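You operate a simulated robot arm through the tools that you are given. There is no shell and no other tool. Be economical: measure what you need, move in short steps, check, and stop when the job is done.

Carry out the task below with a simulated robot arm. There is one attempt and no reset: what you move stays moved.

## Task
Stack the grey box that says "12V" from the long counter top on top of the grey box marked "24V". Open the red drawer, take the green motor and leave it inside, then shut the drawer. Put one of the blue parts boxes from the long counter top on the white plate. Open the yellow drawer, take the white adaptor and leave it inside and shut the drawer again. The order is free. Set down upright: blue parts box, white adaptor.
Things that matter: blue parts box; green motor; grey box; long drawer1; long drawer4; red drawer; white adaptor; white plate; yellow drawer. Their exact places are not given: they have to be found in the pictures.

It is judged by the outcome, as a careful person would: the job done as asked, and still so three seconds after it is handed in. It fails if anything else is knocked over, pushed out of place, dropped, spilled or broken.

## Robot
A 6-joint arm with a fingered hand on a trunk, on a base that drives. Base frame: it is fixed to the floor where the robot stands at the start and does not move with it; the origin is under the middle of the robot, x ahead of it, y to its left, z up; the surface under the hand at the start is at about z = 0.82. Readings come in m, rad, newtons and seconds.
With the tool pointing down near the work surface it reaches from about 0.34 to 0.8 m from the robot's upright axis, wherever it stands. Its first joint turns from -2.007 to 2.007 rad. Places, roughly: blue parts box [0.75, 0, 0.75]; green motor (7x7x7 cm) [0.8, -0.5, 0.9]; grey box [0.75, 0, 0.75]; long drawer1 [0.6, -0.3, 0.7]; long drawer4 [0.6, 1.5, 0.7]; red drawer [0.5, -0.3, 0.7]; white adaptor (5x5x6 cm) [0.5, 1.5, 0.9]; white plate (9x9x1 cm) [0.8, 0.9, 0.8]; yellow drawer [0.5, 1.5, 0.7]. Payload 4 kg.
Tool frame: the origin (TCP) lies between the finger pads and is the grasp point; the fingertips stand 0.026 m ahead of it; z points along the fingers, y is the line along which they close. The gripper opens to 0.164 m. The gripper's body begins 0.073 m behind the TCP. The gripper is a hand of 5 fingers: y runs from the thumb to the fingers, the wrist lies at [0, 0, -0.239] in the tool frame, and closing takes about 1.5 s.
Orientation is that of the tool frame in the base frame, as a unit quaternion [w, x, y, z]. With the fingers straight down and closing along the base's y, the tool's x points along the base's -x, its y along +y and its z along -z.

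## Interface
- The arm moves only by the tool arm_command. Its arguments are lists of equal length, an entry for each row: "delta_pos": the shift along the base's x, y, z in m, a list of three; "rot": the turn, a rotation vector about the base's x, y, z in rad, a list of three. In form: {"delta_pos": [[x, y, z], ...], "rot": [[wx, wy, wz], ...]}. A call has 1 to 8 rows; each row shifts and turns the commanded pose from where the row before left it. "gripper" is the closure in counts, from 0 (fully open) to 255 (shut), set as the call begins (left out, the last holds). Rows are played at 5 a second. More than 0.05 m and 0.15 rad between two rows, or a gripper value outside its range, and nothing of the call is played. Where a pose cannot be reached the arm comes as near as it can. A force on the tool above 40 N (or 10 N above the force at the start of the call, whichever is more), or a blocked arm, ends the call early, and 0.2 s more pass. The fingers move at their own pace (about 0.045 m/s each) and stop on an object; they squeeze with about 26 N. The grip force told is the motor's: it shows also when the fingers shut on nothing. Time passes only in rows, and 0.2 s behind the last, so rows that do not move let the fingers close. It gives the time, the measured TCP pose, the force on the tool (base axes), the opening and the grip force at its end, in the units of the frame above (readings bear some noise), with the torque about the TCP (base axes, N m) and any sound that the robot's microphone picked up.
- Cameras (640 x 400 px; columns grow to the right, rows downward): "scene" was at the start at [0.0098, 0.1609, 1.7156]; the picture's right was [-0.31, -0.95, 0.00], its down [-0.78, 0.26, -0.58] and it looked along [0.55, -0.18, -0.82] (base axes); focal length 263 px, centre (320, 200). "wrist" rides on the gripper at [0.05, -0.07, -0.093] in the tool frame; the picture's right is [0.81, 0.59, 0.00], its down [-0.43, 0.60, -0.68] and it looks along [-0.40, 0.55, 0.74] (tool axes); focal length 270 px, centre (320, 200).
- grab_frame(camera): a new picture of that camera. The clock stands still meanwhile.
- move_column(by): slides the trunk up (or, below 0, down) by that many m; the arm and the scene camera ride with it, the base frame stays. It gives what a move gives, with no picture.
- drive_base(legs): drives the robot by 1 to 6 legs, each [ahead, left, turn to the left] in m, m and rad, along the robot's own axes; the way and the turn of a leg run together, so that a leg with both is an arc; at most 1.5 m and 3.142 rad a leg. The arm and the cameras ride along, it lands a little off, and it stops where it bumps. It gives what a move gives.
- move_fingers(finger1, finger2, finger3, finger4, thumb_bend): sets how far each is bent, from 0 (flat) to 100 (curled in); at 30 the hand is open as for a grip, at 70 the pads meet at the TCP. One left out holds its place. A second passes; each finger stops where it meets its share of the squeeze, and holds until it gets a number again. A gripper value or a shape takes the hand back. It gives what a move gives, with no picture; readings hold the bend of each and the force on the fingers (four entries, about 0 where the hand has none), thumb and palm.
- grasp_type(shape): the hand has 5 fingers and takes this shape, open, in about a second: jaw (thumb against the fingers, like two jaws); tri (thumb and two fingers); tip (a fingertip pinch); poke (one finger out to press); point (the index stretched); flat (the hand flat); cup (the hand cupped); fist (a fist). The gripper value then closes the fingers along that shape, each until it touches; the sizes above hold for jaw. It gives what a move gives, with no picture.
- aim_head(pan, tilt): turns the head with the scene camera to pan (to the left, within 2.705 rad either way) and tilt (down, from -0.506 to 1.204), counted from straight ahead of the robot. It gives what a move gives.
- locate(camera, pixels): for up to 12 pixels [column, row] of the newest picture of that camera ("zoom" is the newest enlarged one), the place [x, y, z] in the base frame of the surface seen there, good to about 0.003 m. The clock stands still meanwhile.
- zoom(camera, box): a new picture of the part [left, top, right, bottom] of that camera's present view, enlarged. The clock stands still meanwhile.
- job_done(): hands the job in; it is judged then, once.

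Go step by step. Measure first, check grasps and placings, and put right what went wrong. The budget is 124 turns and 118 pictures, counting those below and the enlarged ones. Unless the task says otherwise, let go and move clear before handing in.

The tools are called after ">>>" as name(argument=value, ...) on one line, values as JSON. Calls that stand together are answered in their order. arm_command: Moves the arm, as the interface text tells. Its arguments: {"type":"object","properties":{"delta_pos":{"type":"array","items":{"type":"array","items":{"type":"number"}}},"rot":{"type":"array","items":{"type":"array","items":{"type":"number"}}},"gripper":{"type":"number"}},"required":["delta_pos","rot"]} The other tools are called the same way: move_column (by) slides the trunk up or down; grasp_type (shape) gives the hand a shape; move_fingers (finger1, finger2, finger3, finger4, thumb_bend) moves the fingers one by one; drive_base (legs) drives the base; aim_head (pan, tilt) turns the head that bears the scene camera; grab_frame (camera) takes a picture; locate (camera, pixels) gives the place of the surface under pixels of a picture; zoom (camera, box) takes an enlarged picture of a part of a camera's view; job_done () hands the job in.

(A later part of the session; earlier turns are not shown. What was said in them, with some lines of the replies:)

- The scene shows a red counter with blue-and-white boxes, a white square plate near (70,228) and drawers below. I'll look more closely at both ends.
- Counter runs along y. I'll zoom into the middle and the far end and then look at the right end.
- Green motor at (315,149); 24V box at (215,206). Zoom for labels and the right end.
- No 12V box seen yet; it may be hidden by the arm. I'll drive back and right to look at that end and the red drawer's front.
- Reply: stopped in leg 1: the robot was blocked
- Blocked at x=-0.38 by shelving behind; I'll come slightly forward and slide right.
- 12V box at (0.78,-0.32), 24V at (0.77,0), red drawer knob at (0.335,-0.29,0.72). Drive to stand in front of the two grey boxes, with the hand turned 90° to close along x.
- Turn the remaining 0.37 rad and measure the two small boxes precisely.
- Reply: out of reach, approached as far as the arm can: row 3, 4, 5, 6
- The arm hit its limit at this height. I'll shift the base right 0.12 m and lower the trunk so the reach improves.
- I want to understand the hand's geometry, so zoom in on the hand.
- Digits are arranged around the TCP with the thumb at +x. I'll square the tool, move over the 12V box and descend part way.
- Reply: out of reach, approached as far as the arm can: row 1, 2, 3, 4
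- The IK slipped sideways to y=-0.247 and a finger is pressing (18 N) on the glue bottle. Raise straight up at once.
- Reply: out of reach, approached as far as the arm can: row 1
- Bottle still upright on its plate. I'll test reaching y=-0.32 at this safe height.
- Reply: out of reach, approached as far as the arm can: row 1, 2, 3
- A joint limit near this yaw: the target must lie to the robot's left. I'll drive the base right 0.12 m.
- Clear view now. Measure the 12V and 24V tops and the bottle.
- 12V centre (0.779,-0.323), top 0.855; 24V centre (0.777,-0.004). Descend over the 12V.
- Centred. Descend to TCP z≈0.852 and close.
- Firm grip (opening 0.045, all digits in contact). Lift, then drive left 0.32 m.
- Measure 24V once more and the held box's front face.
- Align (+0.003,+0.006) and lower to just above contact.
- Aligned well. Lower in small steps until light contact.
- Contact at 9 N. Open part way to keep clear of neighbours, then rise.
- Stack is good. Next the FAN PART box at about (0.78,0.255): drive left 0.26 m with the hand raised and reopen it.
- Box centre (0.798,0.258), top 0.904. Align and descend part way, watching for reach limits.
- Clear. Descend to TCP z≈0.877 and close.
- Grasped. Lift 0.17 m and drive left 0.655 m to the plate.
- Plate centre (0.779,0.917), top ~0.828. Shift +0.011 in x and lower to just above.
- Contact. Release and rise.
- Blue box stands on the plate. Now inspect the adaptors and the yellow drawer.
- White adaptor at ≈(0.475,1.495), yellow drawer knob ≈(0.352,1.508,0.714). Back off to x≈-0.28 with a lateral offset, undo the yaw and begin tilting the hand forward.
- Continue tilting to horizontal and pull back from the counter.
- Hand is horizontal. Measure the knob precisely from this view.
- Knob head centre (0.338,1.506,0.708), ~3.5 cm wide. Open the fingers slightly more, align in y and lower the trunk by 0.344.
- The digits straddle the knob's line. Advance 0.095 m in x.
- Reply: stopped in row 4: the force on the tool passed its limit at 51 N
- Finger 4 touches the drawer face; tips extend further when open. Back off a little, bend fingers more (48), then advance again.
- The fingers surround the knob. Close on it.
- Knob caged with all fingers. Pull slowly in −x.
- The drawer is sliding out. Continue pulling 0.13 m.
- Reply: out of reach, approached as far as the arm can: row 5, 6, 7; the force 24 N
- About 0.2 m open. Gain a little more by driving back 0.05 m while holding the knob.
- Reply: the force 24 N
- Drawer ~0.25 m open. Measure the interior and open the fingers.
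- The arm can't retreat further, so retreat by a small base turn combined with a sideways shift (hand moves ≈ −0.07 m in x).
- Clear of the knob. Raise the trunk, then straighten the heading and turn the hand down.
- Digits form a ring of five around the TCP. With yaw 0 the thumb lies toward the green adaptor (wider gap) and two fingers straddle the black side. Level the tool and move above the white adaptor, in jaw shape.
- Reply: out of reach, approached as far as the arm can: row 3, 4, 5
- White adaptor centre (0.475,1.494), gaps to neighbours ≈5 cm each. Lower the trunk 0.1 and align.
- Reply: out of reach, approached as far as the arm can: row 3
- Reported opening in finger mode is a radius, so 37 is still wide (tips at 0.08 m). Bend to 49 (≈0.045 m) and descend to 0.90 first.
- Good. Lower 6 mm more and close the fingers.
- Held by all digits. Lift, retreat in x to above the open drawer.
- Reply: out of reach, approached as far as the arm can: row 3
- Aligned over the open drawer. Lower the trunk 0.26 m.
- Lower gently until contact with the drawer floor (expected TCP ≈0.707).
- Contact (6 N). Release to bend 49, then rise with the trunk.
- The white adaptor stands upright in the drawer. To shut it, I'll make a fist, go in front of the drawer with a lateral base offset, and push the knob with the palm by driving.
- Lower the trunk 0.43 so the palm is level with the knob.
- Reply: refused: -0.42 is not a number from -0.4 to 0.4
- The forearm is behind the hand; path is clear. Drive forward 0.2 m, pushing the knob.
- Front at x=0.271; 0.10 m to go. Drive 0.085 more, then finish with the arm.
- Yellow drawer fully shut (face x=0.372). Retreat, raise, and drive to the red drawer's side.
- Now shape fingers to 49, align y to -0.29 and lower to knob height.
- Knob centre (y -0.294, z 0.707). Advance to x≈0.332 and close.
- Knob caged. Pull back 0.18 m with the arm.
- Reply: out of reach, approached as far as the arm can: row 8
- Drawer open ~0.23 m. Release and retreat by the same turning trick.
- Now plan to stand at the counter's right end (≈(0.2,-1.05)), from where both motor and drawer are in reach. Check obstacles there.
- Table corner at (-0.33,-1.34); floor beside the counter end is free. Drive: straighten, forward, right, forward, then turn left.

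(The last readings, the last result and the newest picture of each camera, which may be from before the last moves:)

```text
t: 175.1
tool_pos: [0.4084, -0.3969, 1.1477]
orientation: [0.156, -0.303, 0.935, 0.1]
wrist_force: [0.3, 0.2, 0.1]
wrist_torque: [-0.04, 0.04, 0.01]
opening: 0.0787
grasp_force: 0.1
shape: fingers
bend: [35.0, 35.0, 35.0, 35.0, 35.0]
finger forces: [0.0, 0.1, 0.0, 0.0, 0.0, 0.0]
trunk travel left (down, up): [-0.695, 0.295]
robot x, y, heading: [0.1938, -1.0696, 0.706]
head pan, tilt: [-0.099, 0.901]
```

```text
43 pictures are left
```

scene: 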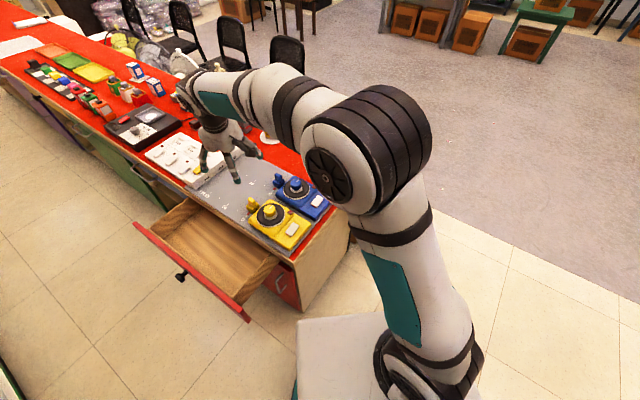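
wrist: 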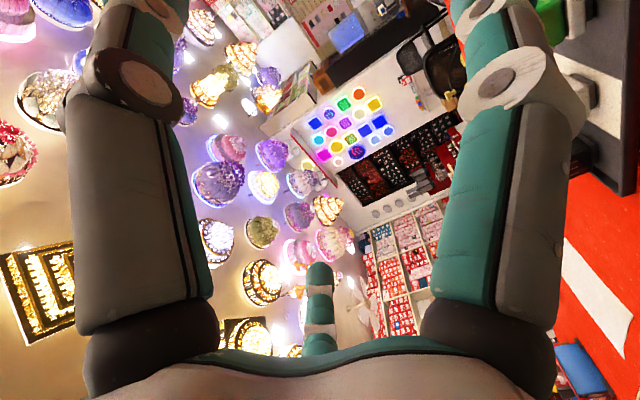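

Level the tool, step 5 cm closer, and move the hand toward the motor at reduced height.

>>> drive_base(legs=[[0.05, 0, 0]])

>>> arm_command(delta_pos=[[0.02, 0, -0.02], [0.02, 0, -0.02], [0.02, 0, -0.02], [0.02, 0, 0], [0.02, 0, 0], [0, 0, 0]], rot=[[-0.096, 0.0788, 0], [-0.096, 0.0788, 0], [-0.096, 0.0788, 0], [0, 0, 0], [0, 0, 0], [0, 0, 0]], gripper=0)

>>> aim_head(pan=0.0, tilt=0.9)

>>> grab_frame(camera="scene")

>>> grab_frame(camera="wrist")

```text
t: 176.0
tool_pos: [0.4468, -0.3637, 1.1461]
orientation: [0.156, -0.302, 0.935, 0.099]
wrist_force: [0.3, 0.6, 0.2]
wrist_torque: [0.01, 0.03, 0.04]
opening: 0.0789
grasp_force: 0.0
shape: fingers
bend: [35.0, 35.0, 35.0, 35.0, 35.0]
finger forces: [0.0, 0.1, 0.0, 0.1, 0.0, 0.1]
trunk travel left (down, up): [-0.695, 0.295]
robot x, y, heading: [0.2317, -1.0395, 0.704]
head pan, tilt: [-0.099, 0.901]
```

```text
t: 177.4
tool_pos: [0.5462, -0.3649, 1.086]
orientation: [0.0, -0.307, 0.952, -0.001]
wrist_force: [-0.4, -0.1, 0.7]
wrist_torque: [-0.03, -0.03, -0.01]
opening: 0.0
grasp_force: 0.0
shape: fist
bend: [100.0, 100.0, 100.0, 100.0, 63.0]
finger forces: [0.0, 0.1, 0.1, 0.1, 0.0, 0.0]
trunk travel left (down, up): [-0.695, 0.295]
robot x, y, heading: [0.2292, -1.0386, 0.707]
head pan, tilt: [-0.099, 0.901]
```

```text
t: 178.1
tool_pos: [0.5468, -0.3651, 1.0866]
orientation: [0.001, -0.307, 0.952, -0.001]
wrist_force: [0.8, 0.1, -0.3]
wrist_torque: [0.02, 0.03, 0.02]
opening: 0.0
grasp_force: 0.1
shape: fist
bend: [100.0, 100.0, 100.0, 100.0, 63.0]
finger forces: [0.1, 0.1, 0.0, 0.1, 0.0, 0.1]
trunk travel left (down, up): [-0.695, 0.295]
robot x, y, heading: [0.2284, -1.0402, 0.704]
head pan, tilt: [0.0, 0.901]
```

```text
42 pictures are left
```

scene: 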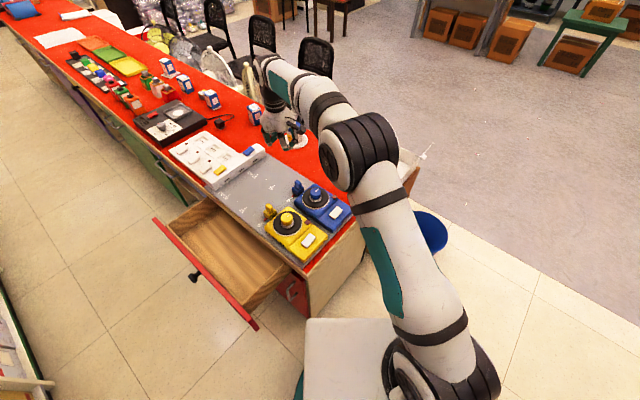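

```text
41 pictures are left
```

wrist: 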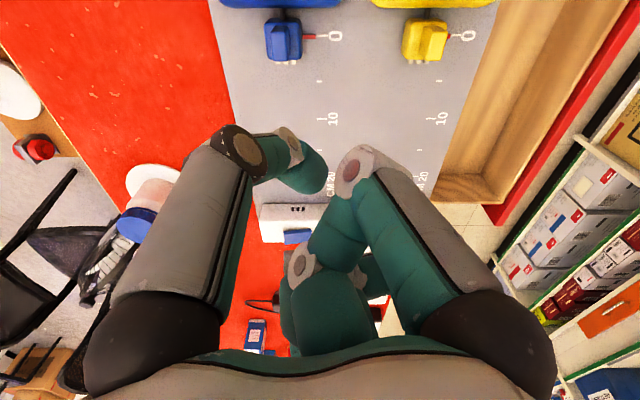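

Set the jaw shape and move the hand to the −y side of the motor so that the wrist camera (looking toward +y) can see it.

>>> grasp_type(shape="jaw")

>>> arm_command(delta_pos=[[0.024, -0.042, 0], [0.024, -0.042, 0], [0.024, -0.042, 0], [0.024, -0.042, 0], [0.024, -0.042, 0], [0.024, -0.042, 0], [0.024, -0.042, 0], [0.024, -0.042, 0]], rot=[[0, 0, 0], [0, 0, 0], [0, 0, 0], [0, 0, 0], [0, 0, 0], [0, 0, 0], [0, 0, 0], [0, 0, 0]])

>>> arm_command(delta_pos=[[0.005, -0.045, 0], [0, 0, 0]], rot=[[0, 0, 0], [0, 0, 0]])

>>> grab_frame(camera="wrist")

>>> grab_frame(camera="scene")

```text
t: 179.0
tool_pos: [0.5462, -0.3659, 1.0875]
orientation: [0.0, -0.308, 0.951, -0.001]
wrist_force: [-0.2, -0.4, 0.0]
wrist_torque: [0.04, -0.01, 0.01]
opening: 0.1638
grasp_force: 0.1
shape: jaw
bend: [30.0, 30.0, 30.0, 30.0, 30.0]
finger forces: [0.0, 0.1, 0.0, 0.1, 0.1, 0.0]
trunk travel left (down, up): [-0.695, 0.295]
robot x, y, heading: [0.2321, -1.0408, 0.702]
head pan, tilt: [0.0, 0.901]
```

```text
t: 180.8
tool_pos: [0.7401, -0.7064, 1.0887]
orientation: [0.0, -0.308, 0.951, 0.0]
wrist_force: [0.1, -0.1, -0.1]
wrist_torque: [0.02, 0.04, -0.02]
opening: 0.1638
grasp_force: 0.2
shape: jaw
bend: [30.0, 30.0, 30.0, 30.0, 30.0]
finger forces: [0.1, 0.0, 0.1, 0.0, 0.0, 0.0]
trunk travel left (down, up): [-0.695, 0.295]
robot x, y, heading: [0.2308, -1.039, 0.707]
head pan, tilt: [0.0, 0.901]
```

```text
t: 181.4
tool_pos: [0.7451, -0.7475, 1.0893]
orientation: [-0.001, -0.308, 0.951, 0.0]
wrist_force: [0.4, 0.1, 0.8]
wrist_torque: [0.02, 0.01, 0.0]
opening: 0.164
grasp_force: 0.1
shape: jaw
bend: [30.0, 30.0, 30.0, 30.0, 30.0]
finger forces: [0.0, 0.0, 0.0, 0.1, 0.0, 0.0]
trunk travel left (down, up): [-0.695, 0.295]
robot x, y, heading: [0.2288, -1.0398, 0.708]
head pan, tilt: [0.0, 0.901]
```

```text
40 pictures are left
```

wrist: 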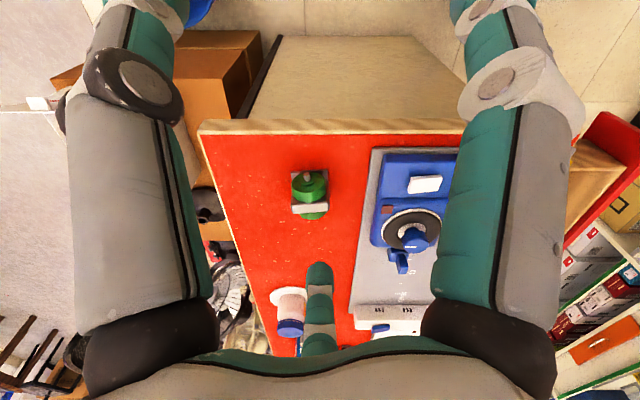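

```text
39 pictures are left
```

scene: 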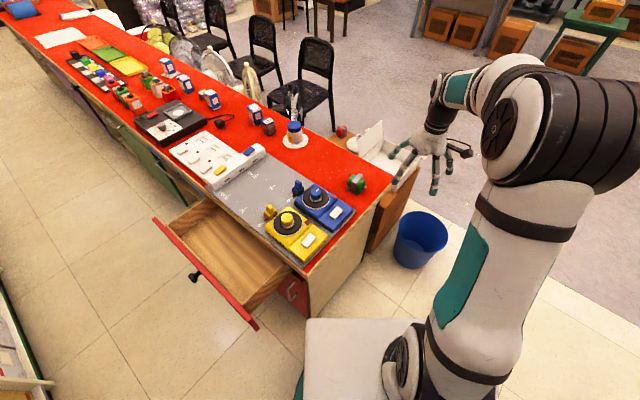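

Motor is visible in both views (wrist (310,193); scene (356,183)). Zoom and measure.

>>> zoom(camera="wrist", box=[270, 150, 350, 240])

>>> locate(camera="wrist", pixels=[[292, 170], [328, 170], [328, 214], [292, 214], [310, 208], [310, 185], [312, 216], [308, 174]])

>>> zoom(camera="scene", box=[326, 155, 386, 210])

```text
4.44 times, centred on (310, 195) of wrist
```

zoom: 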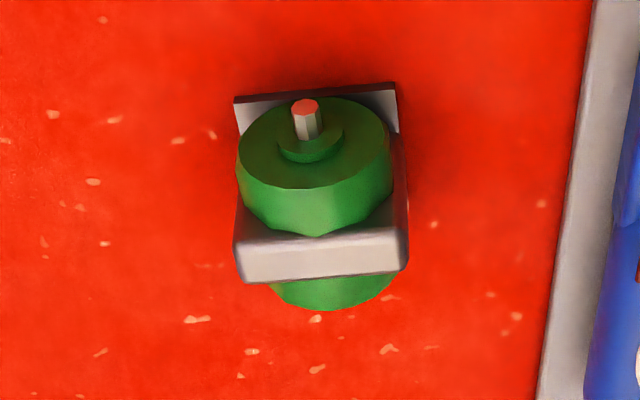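

```text
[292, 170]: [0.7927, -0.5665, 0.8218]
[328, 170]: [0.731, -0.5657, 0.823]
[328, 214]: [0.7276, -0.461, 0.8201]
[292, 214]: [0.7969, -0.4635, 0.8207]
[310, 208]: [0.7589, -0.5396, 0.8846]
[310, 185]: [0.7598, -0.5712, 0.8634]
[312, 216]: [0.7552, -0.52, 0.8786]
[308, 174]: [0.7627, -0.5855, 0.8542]
```

```text
7.27 times, centred on (356, 182) of scene
```

zoom: 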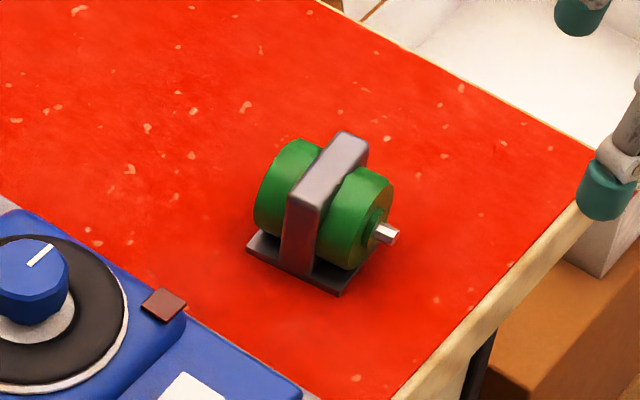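

Motor centre ≈(0.760,-0.541), top 0.885, axis along y. Turn yaw to 90° and move above it.

>>> arm_command(delta_pos=[[0.003, 0.03, 0], [0.002, 0.03, 0], [0.002, 0.03, 0], [0.002, 0.03, 0], [0.002, 0.03, 0], [0.002, 0.03, 0], [0.002, 0.027, 0], [0, 0, 0]], rot=[[0, 0, 0.135], [0, 0, 0.135], [0, 0, 0.135], [0, 0, 0.135], [0, 0, 0.135], [0, 0, 0.135], [0, 0, 0.135], [0, 0, 0]])

>>> grab_frame(camera="scene")

```text
t: 183.2
tool_pos: [0.7579, -0.5386, 1.0864]
orientation: [0.001, -0.707, 0.707, 0.0]
wrist_force: [-0.6, 0.0, -0.6]
wrist_torque: [0.01, -0.05, -0.01]
opening: 0.1639
grasp_force: 0.1
shape: jaw
bend: [30.0, 30.0, 30.0, 30.0, 30.0]
finger forces: [0.1, 0.0, 0.1, 0.0, 0.1, 0.0]
trunk travel left (down, up): [-0.695, 0.295]
robot x, y, heading: [0.2326, -1.0394, 0.71]
head pan, tilt: [0.0, 0.901]
```

```text
36 pictures are left
```

scene: 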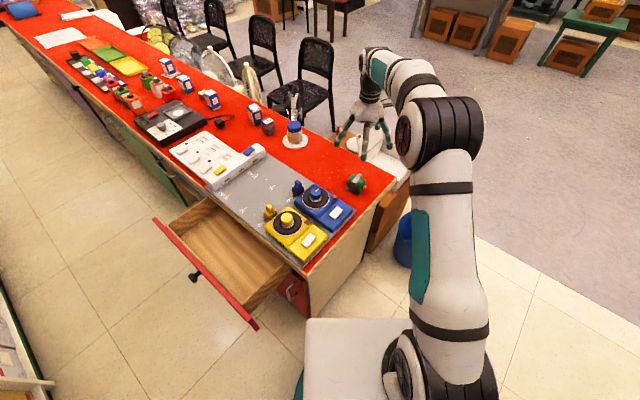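

Perfect yaw and position. Descend to TCP z≈0.857 and close.

>>> arm_command(delta_pos=[[0.002, -0.002, -0.05], [0, 0, -0.05], [0, 0, -0.05], [0, 0, -0.04], [0, 0, -0.02], [0, 0, -0.019], [0, 0, 0]], rot=[[0, 0, 0], [0, 0, 0], [0, 0, 0], [0, 0, 0], [0, 0, 0], [0, 0, 0], [0, 0, 0]])

>>> arm_command(delta_pos=[[0, 0, 0], [0, 0, 0], [0, 0, 0], [0, 0, 0], [0, 0, 0], [0, 0, 0], [0, 0, 0], [0, 0, 0]], rot=[[0, 0, 0], [0, 0, 0], [0, 0, 0], [0, 0, 0], [0, 0, 0], [0, 0, 0], [0, 0, 0], [0, 0, 0]], gripper=255)

>>> zoom(camera="scene", box=[300, 110, 420, 210])

```text
t: 184.8
tool_pos: [0.7612, -0.5412, 0.8566]
orientation: [0.001, -0.707, 0.707, -0.001]
wrist_force: [0.3, 0.0, 1.1]
wrist_torque: [0.03, 0.01, 0.01]
opening: 0.1639
grasp_force: 0.1
shape: jaw
bend: [30.0, 30.0, 30.0, 30.0, 30.0]
finger forces: [0.0, 0.0, 0.1, 0.0, 0.0, 0.0]
trunk travel left (down, up): [-0.695, 0.295]
robot x, y, heading: [0.2305, -1.0418, 0.701]
head pan, tilt: [0.0, 0.901]
```

```text
t: 186.6
tool_pos: [0.7609, -0.543, 0.857]
orientation: [0.0, -0.707, 0.708, 0.0]
wrist_force: [0.1, -0.1, 0.5]
wrist_torque: [0.02, -0.05, 0.01]
opening: 0.0603
grasp_force: 25.5
shape: jaw
bend: [45.0, 45.0, 42.0, 39.0, 70.0]
finger forces: [23.0, 20.9, 17.5, 21.7, 24.3, 0.0]
trunk travel left (down, up): [-0.695, 0.295]
robot x, y, heading: [0.2334, -1.0407, 0.703]
head pan, tilt: [0.0, 0.901]
```

```text
4.00 times, centred on (360, 160) of scene
```

zoom: 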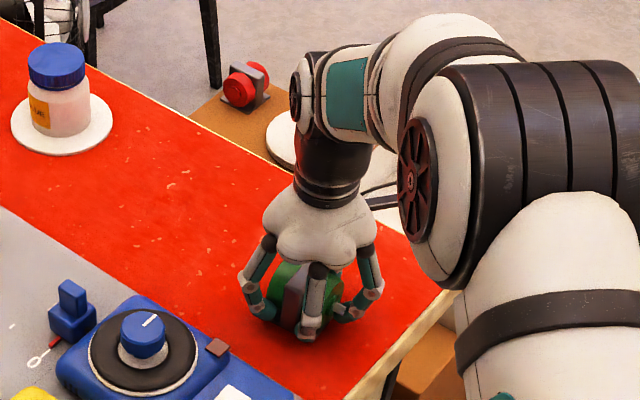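

Motor held firmly. Lift and carry toward the drawer.

>>> arm_command(delta_pos=[[0, 0, 0.04], [0, 0, 0.05], [0, 0, 0.05], [-0.01, 0.005, 0.045], [-0.04, 0.012, 0], [-0.045, 0.015, 0], [-0.045, 0.015, 0], [-0.045, 0.015, 0]], rot=[[0, 0, 0], [0, 0, 0], [0, 0, 0], [0, 0, 0], [0, 0, 0], [0, 0, 0], [0, 0, 0], [0, 0, 0]])

>>> arm_command(delta_pos=[[-0.045, 0.015, 0], [-0.045, 0.015, 0], [-0.045, 0.015, 0], [-0.045, 0.015, 0], [-0.045, 0.015, 0], [-0.045, 0.015, 0], [-0.045, 0.015, 0], [-0.015, 0.005, 0]], rot=[[0, 0, 0], [0, 0, 0], [0, 0, 0], [0, 0, 0], [0, 0, 0], [0, 0, 0], [0, 0, 0], [0, 0, 0]])

>>> aim_head(pan=0.5, tilt=0.95)

>>> grab_frame(camera="scene")

```text
t: 188.4
tool_pos: [0.5744, -0.4769, 1.0442]
orientation: [0.0, 0.707, -0.707, 0.002]
wrist_force: [-0.2, 0.4, -5.6]
wrist_torque: [-0.04, -0.03, -0.01]
opening: 0.06
grasp_force: 26.0
shape: jaw
bend: [45.0, 46.0, 42.0, 39.0, 70.0]
finger forces: [22.9, 20.9, 17.6, 22.1, 24.6, 0.1]
trunk travel left (down, up): [-0.695, 0.295]
robot x, y, heading: [0.2272, -1.0423, 0.702]
head pan, tilt: [0.0, 0.901]
```

```text
t: 190.2
tool_pos: [0.244, -0.3693, 1.0444]
orientation: [-0.001, -0.707, 0.707, -0.001]
wrist_force: [0.6, 0.7, -5.7]
wrist_torque: [-0.02, 0.01, -0.04]
opening: 0.0597
grasp_force: 26.0
shape: jaw
bend: [45.0, 46.0, 42.0, 39.0, 70.0]
finger forces: [22.7, 20.7, 17.3, 21.9, 24.9, 0.0]
trunk travel left (down, up): [-0.695, 0.295]
robot x, y, heading: [0.2328, -1.0408, 0.705]
head pan, tilt: [0.0, 0.901]
```

```text
t: 191.1
tool_pos: [0.2433, -0.3684, 1.0423]
orientation: [0.0, 0.707, -0.707, 0.001]
wrist_force: [0.6, -0.3, -5.4]
wrist_torque: [0.0, 0.01, 0.01]
opening: 0.0599
grasp_force: 25.8
shape: jaw
bend: [45.0, 46.0, 42.0, 39.0, 70.0]
finger forces: [22.8, 20.9, 17.4, 21.9, 24.9, 0.0]
trunk travel left (down, up): [-0.695, 0.295]
robot x, y, heading: [0.2289, -1.0409, 0.697]
head pan, tilt: [0.499, 0.949]
```

```text
34 pictures are left
```

scene: 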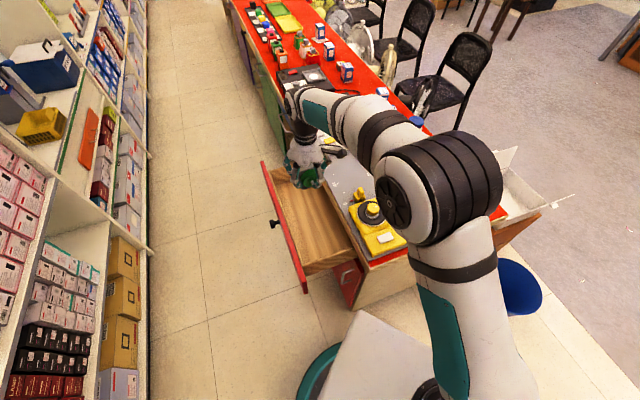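

Over the drawer. Lower the trunk 0.15 first, then check.

>>> move_column(by=-0.15)

>>> arm_command(delta_pos=[[0, 0, -0.04], [0, 0, -0.04], [0, 0, -0.04], [0, 0, 0]], rot=[[0, 0, 0], [0, 0, 0], [0, 0, 0], [0, 0, 0]])

>>> zoom(camera="scene", box=[220, 60, 460, 260])

```text
t: 192.9
tool_pos: [0.2445, -0.369, 0.8928]
orientation: [-0.001, 0.707, -0.707, 0.001]
wrist_force: [-1.0, 0.3, -4.4]
wrist_torque: [-0.04, -0.01, 0.01]
opening: 0.0596
grasp_force: 26.2
shape: jaw
bend: [45.0, 46.0, 42.0, 39.0, 70.0]
finger forces: [22.6, 20.9, 17.4, 21.9, 25.0, 0.0]
trunk travel left (down, up): [-0.545, 0.445]
robot x, y, heading: [0.226, -1.0412, 0.704]
head pan, tilt: [0.499, 0.949]
```

```text
t: 193.9
tool_pos: [0.2441, -0.3669, 0.7711]
orientation: [0.001, -0.707, 0.707, -0.001]
wrist_force: [0.5, 0.4, -5.4]
wrist_torque: [-0.04, -0.02, 0.01]
opening: 0.0599
grasp_force: 25.7
shape: jaw
bend: [45.0, 46.0, 42.0, 39.0, 70.0]
finger forces: [22.6, 20.9, 17.4, 21.9, 25.0, 0.0]
trunk travel left (down, up): [-0.545, 0.445]
robot x, y, heading: [0.2303, -1.039, 0.703]
head pan, tilt: [0.499, 0.949]
```

```text
2.00 times, centred on (340, 160) of scene
```

zoom: 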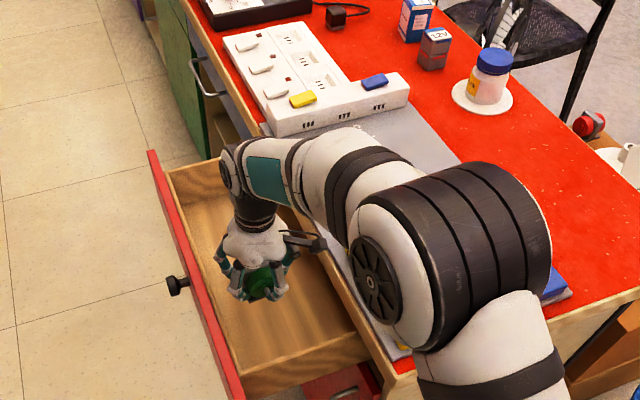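

>>> locate(camera="zoom", pixels=[[325, 243], [310, 248], [325, 255], [240, 290], [222, 268], [350, 300], [190, 280], [182, 240], [400, 345], [425, 340], [385, 300]])

>>> zoom(camera="scene", box=[290, 130, 430, 250])

```text
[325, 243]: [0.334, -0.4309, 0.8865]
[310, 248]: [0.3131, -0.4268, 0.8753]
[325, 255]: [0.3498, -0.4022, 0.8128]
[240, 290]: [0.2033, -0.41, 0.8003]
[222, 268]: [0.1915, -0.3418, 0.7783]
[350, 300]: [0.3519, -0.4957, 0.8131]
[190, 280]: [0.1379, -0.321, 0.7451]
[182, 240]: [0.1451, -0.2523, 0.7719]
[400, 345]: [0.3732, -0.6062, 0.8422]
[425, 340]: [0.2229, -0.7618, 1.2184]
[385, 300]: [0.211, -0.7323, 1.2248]
```

```text
3.33 times, centred on (360, 190) of scene
```

zoom: 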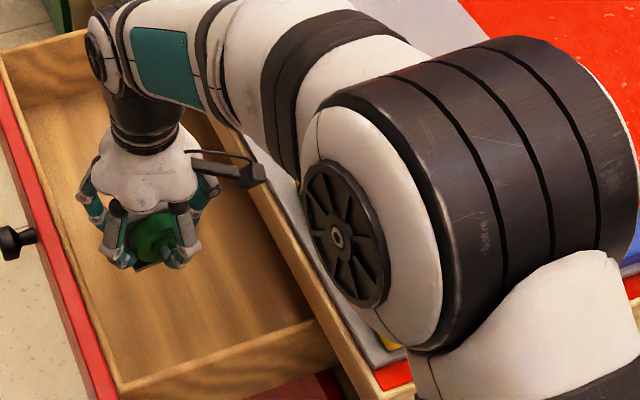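

Elbow is clear (z≈1.22). Shift −0.012 in x to keep the wrist camera off the counter edge, then lower to near the floor.

>>> arm_command(delta_pos=[[-0.012, 0, 0], [0, 0, -0.03], [0, 0, -0.025], [0, 0, -0.012], [0, 0, -0.004], [0, 0, 0]], rot=[[0, 0, 0], [0, 0, 0], [0, 0, 0], [0, 0, 0], [0, 0, 0], [0, 0, 0]])

>>> arm_command(delta_pos=[[0, 0, -0.001], [0, 0, -0.001], [0, 0, -0.001], [0, 0, 0]], rot=[[0, 0, 0], [0, 0, 0], [0, 0, 0], [0, 0, 0]])

```text
t: 195.3
tool_pos: [0.2327, -0.3676, 0.7023]
orientation: [0.0, 0.707, -0.707, 0.001]
wrist_force: [0.4, 0.3, -5.2]
wrist_torque: [-0.01, -0.03, 0.01]
opening: 0.0596
grasp_force: 25.8
shape: jaw
bend: [45.0, 46.0, 42.0, 39.0, 70.0]
finger forces: [22.6, 20.9, 17.4, 21.9, 25.1, 0.1]
trunk travel left (down, up): [-0.545, 0.445]
robot x, y, heading: [0.2309, -1.0398, 0.706]
head pan, tilt: [0.499, 0.949]
```

```text
t: 196.3
tool_pos: [0.2328, -0.3681, 0.6988]
orientation: [0.0, 0.708, -0.707, 0.001]
wrist_force: [-0.3, 0.8, -4.7]
wrist_torque: [-0.01, -0.04, 0.0]
opening: 0.0599
grasp_force: 26.3
shape: jaw
bend: [45.0, 46.0, 42.0, 39.0, 70.0]
finger forces: [22.6, 20.9, 17.4, 21.9, 25.1, 0.0]
trunk travel left (down, up): [-0.545, 0.445]
robot x, y, heading: [0.2305, -1.0391, 0.707]
head pan, tilt: [0.499, 0.949]
```

>>> arm_command(delta_pos=[[0, 0, -0.001], [0, 0, -0.001], [0, 0, -0.001], [0, 0, 0]], rot=[[0, 0, 0], [0, 0, 0], [0, 0, 0], [0, 0, 0]])

```text
t: 197.3
tool_pos: [0.2319, -0.3684, 0.6971]
orientation: [-0.001, 0.707, -0.707, 0.001]
wrist_force: [0.3, 2.0, -0.1]
wrist_torque: [0.05, -0.13, 0.03]
opening: 0.0595
grasp_force: 25.8
shape: jaw
bend: [45.0, 46.0, 42.0, 39.0, 70.0]
finger forces: [22.6, 20.9, 17.5, 22.5, 25.9, 0.0]
trunk travel left (down, up): [-0.545, 0.445]
robot x, y, heading: [0.2296, -1.0375, 0.704]
head pan, tilt: [0.499, 0.949]
```

Contact (weight off the tool). Open the fingers slightly and rise.

>>> move_fingers(finger1=39, finger2=40, finger3=37, finger4=34, thumb_bend=58)

>>> arm_command(delta_pos=[[0, 0, 0.02], [0, 0, 0.03], [0, 0, 0.04], [0, 0, 0.05], [0, 0, 0.05], [0, 0, 0.05]], rot=[[0, 0, 0], [0, 0, 0], [0, 0, 0], [0, 0, 0], [0, 0, 0], [0, 0, 0]])

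>>> zoom(camera="scene", box=[220, 60, 460, 260])

```text
t: 198.3
tool_pos: [0.2315, -0.3694, 0.6958]
orientation: [0.001, -0.707, 0.707, -0.001]
wrist_force: [0.0, 0.8, 0.5]
wrist_torque: [-0.01, 0.04, -0.01]
opening: 0.0541
grasp_force: 0.0
shape: fingers
bend: [39.0, 40.0, 37.0, 34.0, 57.0]
finger forces: [0.0, 0.0, 0.0, 0.0, 0.1, 0.0]
trunk travel left (down, up): [-0.545, 0.445]
robot x, y, heading: [0.232, -1.0385, 0.707]
head pan, tilt: [0.499, 0.949]
```

```text
t: 199.7
tool_pos: [0.2301, -0.3705, 0.936]
orientation: [0.0, -0.707, 0.707, -0.001]
wrist_force: [-0.3, 0.0, 0.4]
wrist_torque: [0.01, 0.01, 0.02]
opening: 0.0542
grasp_force: 0.0
shape: fingers
bend: [39.0, 40.0, 37.0, 34.0, 57.0]
finger forces: [0.1, 0.1, 0.1, 0.0, 0.0, 0.0]
trunk travel left (down, up): [-0.545, 0.445]
robot x, y, heading: [0.2304, -1.0409, 0.708]
head pan, tilt: [0.499, 0.949]
```

```text
2.00 times, centred on (340, 160) of scene
```

zoom: 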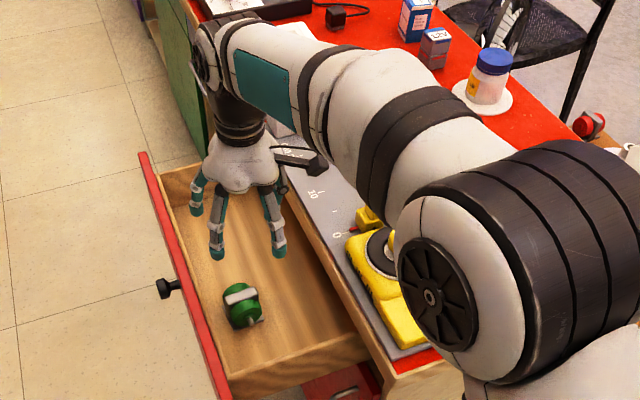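

Motor lies in the drawer. Now raise, straighten the heading and go back in front of the drawer for the push.

>>> move_column(by=0.15)

>>> grasp_type(shape="fist")

>>> drive_base(legs=[[0, 0, -0.705], [-0.44, 0, 0], [-0.14, 0.21, 0], [0, 0.15, 0]])

>>> arm_command(delta_pos=[[-0.015, -0.017, 0], [-0.015, -0.018, 0], [-0.015, -0.018, 0], [-0.015, -0.018, 0], [-0.015, -0.018, 0], [-0.015, -0.018, 0], [-0.012, -0.01, 0], [0, 0, 0]], rot=[[0, 0, -0.125], [0, 0, -0.125], [0, 0, -0.125], [0, 0, -0.125], [0, 0, -0.125], [0, 0, -0.125], [0, 0, -0.115], [0, 0, 0]])

>>> aim_head(pan=0.35, tilt=1.0)

>>> grab_frame(camera="scene")

```text
t: 201.4
tool_pos: [0.2309, -0.3704, 1.0868]
orientation: [-0.001, 0.708, -0.707, 0.0]
wrist_force: [0.3, -0.6, -0.1]
wrist_torque: [0.04, 0.01, -0.01]
opening: 0.054
grasp_force: 0.0
shape: fingers
bend: [39.0, 40.0, 37.0, 34.0, 57.0]
finger forces: [0.0, 0.0, 0.0, 0.0, 0.0, 0.0]
trunk travel left (down, up): [-0.695, 0.295]
robot x, y, heading: [0.2287, -1.0411, 0.705]
head pan, tilt: [0.499, 0.949]
```

```text
t: 202.3
tool_pos: [0.2309, -0.3701, 1.0867]
orientation: [-0.001, 0.707, -0.707, 0.0]
wrist_force: [0.2, 0.4, -0.1]
wrist_torque: [0.0, 0.0, 0.01]
opening: 0.0
grasp_force: 0.1
shape: fist
bend: [100.0, 100.0, 100.0, 100.0, 63.0]
finger forces: [0.0, 0.1, 0.1, 0.0, 0.0, 0.0]
trunk travel left (down, up): [-0.695, 0.295]
robot x, y, heading: [0.2279, -1.0416, 0.705]
head pan, tilt: [0.499, 0.949]
```

```text
t: 209.3
tool_pos: [0.0737, -0.1711, 1.0862]
orientation: [-0.001, -0.426, 0.905, -0.001]
wrist_force: [-0.2, 0.6, -0.3]
wrist_torque: [0.0, -0.01, -0.01]
opening: 0.0
grasp_force: 0.1
shape: fist
bend: [100.0, 100.0, 100.0, 100.0, 63.0]
finger forces: [0.0, 0.0, 0.1, 0.0, 0.1, 0.0]
trunk travel left (down, up): [-0.695, 0.295]
robot x, y, heading: [-0.3554, -0.6875, 0.013]
head pan, tilt: [0.499, 0.949]
```

```text
t: 211.1
tool_pos: [-0.0278, -0.2872, 1.084]
orientation: [0.0, -0.007, 1.0, -0.001]
wrist_force: [0.4, -0.1, 0.8]
wrist_torque: [0.01, 0.01, 0.01]
opening: 0.0002
grasp_force: 0.2
shape: fist
bend: [100.0, 100.0, 100.0, 100.0, 63.0]
finger forces: [0.1, 0.0, 0.0, 0.1, 0.0, 0.1]
trunk travel left (down, up): [-0.695, 0.295]
robot x, y, heading: [-0.3561, -0.687, 0.016]
head pan, tilt: [0.499, 0.949]
```

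```text
t: 211.8
tool_pos: [-0.0289, -0.2879, 1.0858]
orientation: [0.0, -0.007, 1.0, -0.001]
wrist_force: [-0.1, -0.3, 0.4]
wrist_torque: [0.01, 0.0, -0.03]
opening: 0.0
grasp_force: 0.0
shape: fist
bend: [100.0, 100.0, 100.0, 100.0, 63.0]
finger forces: [0.1, 0.0, 0.1, 0.0, 0.0, 0.0]
trunk travel left (down, up): [-0.695, 0.295]
robot x, y, heading: [-0.3555, -0.6851, 0.015]
head pan, tilt: [0.351, 1.0]
```

```text
30 pictures are left
```

scene: 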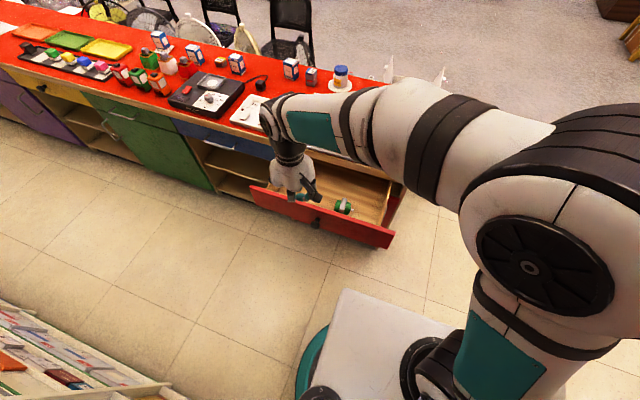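

Lower: trunk −0.4 and arm −0.08 to palm-at-knob height.

>>> move_column(by=-0.4)

>>> move_column(by=-0.08)

>>> arm_command(delta_pos=[[0, -0.008, 0], [0, 0, 0]], rot=[[0, 0, 0], [0, 0, 0]])

>>> drive_base(legs=[[0.12, 0, 0]])

>>> grab_frame(camera="scene")

```text
t: 215.6
tool_pos: [-0.0285, -0.2883, 0.6855]
orientation: [0.0, -0.007, 1.0, -0.001]
wrist_force: [-0.1, 0.4, 0.1]
wrist_torque: [-0.05, 0.0, 0.0]
opening: 0.0
grasp_force: 0.1
shape: fist
bend: [100.0, 100.0, 100.0, 100.0, 63.0]
finger forces: [0.1, 0.0, 0.1, 0.0, 0.0, 0.0]
trunk travel left (down, up): [-0.295, 0.695]
robot x, y, heading: [-0.3566, -0.6887, 0.012]
head pan, tilt: [0.351, 1.0]
```

```text
t: 216.8
tool_pos: [-0.0272, -0.2884, 0.6054]
orientation: [0.0, -0.006, 1.0, 0.0]
wrist_force: [-0.2, 0.0, -1.6]
wrist_torque: [-0.01, 0.0, -0.01]
opening: 0.0003
grasp_force: 0.2
shape: fist
bend: [100.0, 100.0, 100.0, 100.0, 63.0]
finger forces: [0.0, 0.1, 0.1, 0.1, 0.0, 0.1]
trunk travel left (down, up): [-0.215, 0.775]
robot x, y, heading: [-0.3579, -0.6903, 0.012]
head pan, tilt: [0.351, 1.0]
```

```text
t: 217.4
tool_pos: [-0.0282, -0.2977, 0.6061]
orientation: [0.001, -0.006, 1.0, -0.001]
wrist_force: [-0.4, 0.1, 0.7]
wrist_torque: [-0.01, 0.04, 0.0]
opening: 0.0
grasp_force: 0.1
shape: fist
bend: [100.0, 100.0, 100.0, 100.0, 63.0]
finger forces: [0.1, 0.0, 0.0, 0.0, 0.0, 0.0]
trunk travel left (down, up): [-0.215, 0.775]
robot x, y, heading: [-0.356, -0.6862, 0.014]
head pan, tilt: [0.351, 1.0]
```

```text
t: 218.6
tool_pos: [0.0914, -0.2961, 0.6066]
orientation: [0.001, -0.006, 1.0, 0.0]
wrist_force: [0.1, 1.4, -0.5]
wrist_torque: [0.04, 0.04, 0.05]
opening: 0.0001
grasp_force: 0.0
shape: fist
bend: [100.0, 100.0, 100.0, 100.0, 63.0]
finger forces: [0.1, 0.1, 0.0, 0.0, 0.1, 0.0]
trunk travel left (down, up): [-0.215, 0.775]
robot x, y, heading: [-0.2415, -0.6873, 0.008]
head pan, tilt: [0.351, 1.0]
```

```text
29 pictures are left
```

scene: 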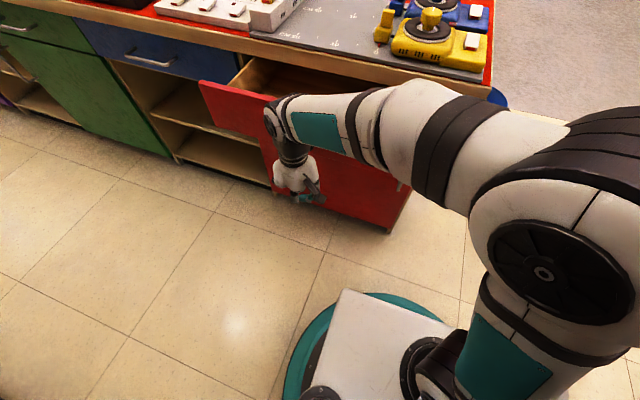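

Pushing works. Drive 0.165 m more, finish with the arm, then check the face position.

>>> drive_base(legs=[[0.165, 0, 0]])

>>> arm_command(delta_pos=[[0.008, 0, 0], [0.008, 0, 0], [0.008, 0, 0], [0, 0, 0]], rot=[[0, 0, 0], [0, 0, 0], [0, 0, 0], [0, 0, 0]])

>>> grab_frame(camera="scene")

>>> locate(camera="scene", pixels=[[225, 95], [240, 115], [215, 85], [255, 110], [250, 140]])

```text
t: 220.0
tool_pos: [0.2542, -0.2924, 0.6065]
orientation: [0.0, -0.006, 1.0, -0.001]
wrist_force: [0.2, -0.4, 1.3]
wrist_torque: [-0.01, -0.01, 0.0]
opening: 0.0
grasp_force: 0.0
shape: fist
bend: [100.0, 100.0, 100.0, 100.0, 63.0]
finger forces: [0.0, 0.1, 0.0, 0.0, 0.0, 0.0]
trunk travel left (down, up): [-0.215, 0.775]
robot x, y, heading: [-0.0721, -0.6844, 0.017]
head pan, tilt: [0.351, 1.0]
```

```text
t: 221.0
tool_pos: [0.2786, -0.2922, 0.6063]
orientation: [0.0, -0.007, 1.0, 0.0]
wrist_force: [0.8, 0.3, 1.0]
wrist_torque: [0.01, 0.01, -0.02]
opening: 0.0
grasp_force: 0.0
shape: fist
bend: [100.0, 100.0, 100.0, 100.0, 63.0]
finger forces: [0.0, 0.0, 0.0, 0.0, 0.1, 0.1]
trunk travel left (down, up): [-0.215, 0.775]
robot x, y, heading: [-0.072, -0.6843, 0.013]
head pan, tilt: [0.351, 1.0]
```

```text
28 pictures are left
```

scene: 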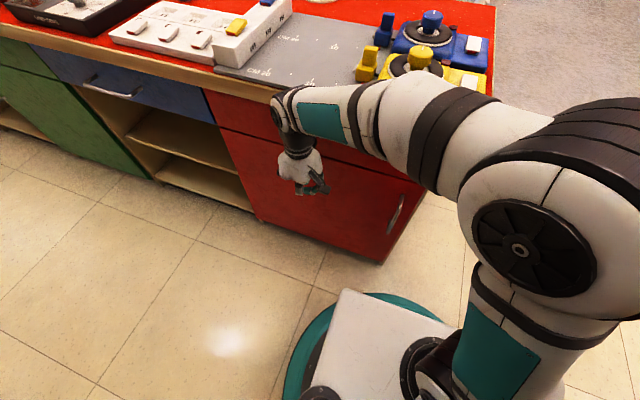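

```text
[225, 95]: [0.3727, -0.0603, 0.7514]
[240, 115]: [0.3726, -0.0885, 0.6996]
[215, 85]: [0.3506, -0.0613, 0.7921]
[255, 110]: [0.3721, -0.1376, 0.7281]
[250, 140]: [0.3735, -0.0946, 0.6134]
```

Red drawer is fully shut (face x=0.3725). Back away, raise, and take a final check of the whole counter.

>>> drive_base(legs=[[-0.22, 0, 0]])

>>> move_column(by=0.4)

>>> aim_head(pan=0.6, tilt=0.75)

>>> grab_frame(camera="scene")

>>> zoom(camera="scene", box=[60, 60, 300, 210])

```text
t: 222.7
tool_pos: [0.0597, -0.2968, 0.6064]
orientation: [0.0, -0.006, 1.0, -0.001]
wrist_force: [-0.7, 0.1, -1.0]
wrist_torque: [-0.02, 0.01, -0.01]
opening: 0.0
grasp_force: 0.1
shape: fist
bend: [100.0, 100.0, 100.0, 100.0, 63.0]
finger forces: [0.0, 0.1, 0.0, 0.0, 0.1, 0.1]
trunk travel left (down, up): [-0.215, 0.775]
robot x, y, heading: [-0.2904, -0.6882, 0.006]
head pan, tilt: [0.351, 1.0]
```

```text
t: 226.6
tool_pos: [0.0603, -0.2979, 1.0064]
orientation: [0.0, -0.005, 1.0, -0.001]
wrist_force: [-0.7, -0.2, -0.7]
wrist_torque: [0.01, 0.02, 0.04]
opening: 0.0001
grasp_force: 0.0
shape: fist
bend: [100.0, 100.0, 100.0, 100.0, 63.0]
finger forces: [0.0, 0.1, 0.0, 0.1, 0.1, 0.0]
trunk travel left (down, up): [-0.615, 0.375]
robot x, y, heading: [-0.2931, -0.6861, 0.011]
head pan, tilt: [0.351, 1.0]
```

```text
t: 227.3
tool_pos: [0.0586, -0.2971, 1.0061]
orientation: [0.0, -0.006, 1.0, -0.001]
wrist_force: [0.3, -0.4, 0.8]
wrist_torque: [0.01, -0.01, 0.03]
opening: 0.0
grasp_force: 0.1
shape: fist
bend: [100.0, 100.0, 100.0, 100.0, 63.0]
finger forces: [0.0, 0.1, 0.1, 0.1, 0.0, 0.0]
trunk travel left (down, up): [-0.615, 0.375]
robot x, y, heading: [-0.2949, -0.6852, 0.017]
head pan, tilt: [0.6, 0.75]
```

```text
27 pictures are left
```

scene: 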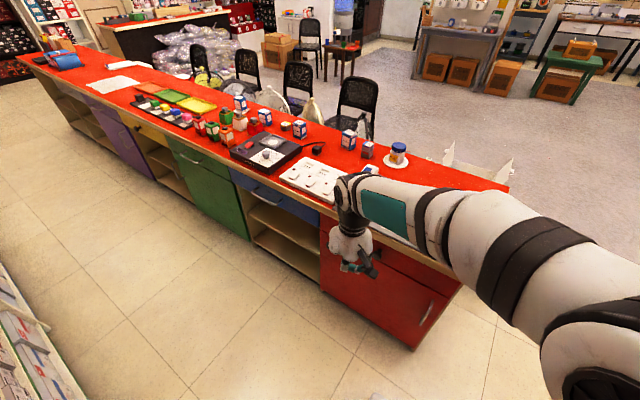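

```text
2.67 times, centred on (180, 135) of scene
```

zoom: 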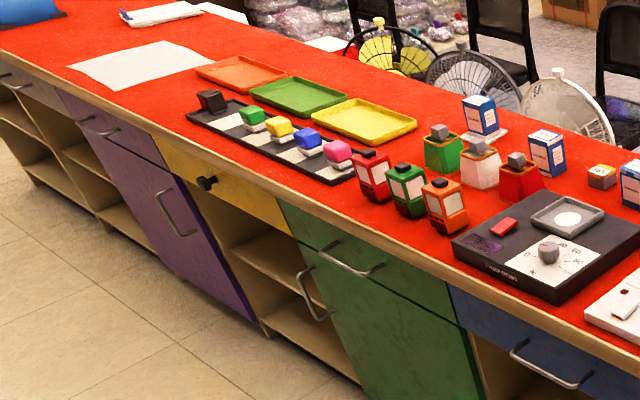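

Both drawers are shut, the 12V box is on the 24V box at (367,150), the blue box is upright on the plate, and everything else stands. The hand is empty and clear, so I'm handing in.

>>> job_done()

```text
The job is handed in.
```

The job is handed in with all four parts done:
- **Grey boxes:** the 12V box is stacked on the 24V box.
- **Red drawer:** the green motor is inside and the drawer is shut.
- **White plate:** one blue parts box stands upright on it.
- **Yellow drawer:** the white adaptor was set down upright inside and the drawer is shut.

Early on, a finger pressed briefly (about 18 N) on the glue bottle's lid. The bottle stayed upright on its plate.
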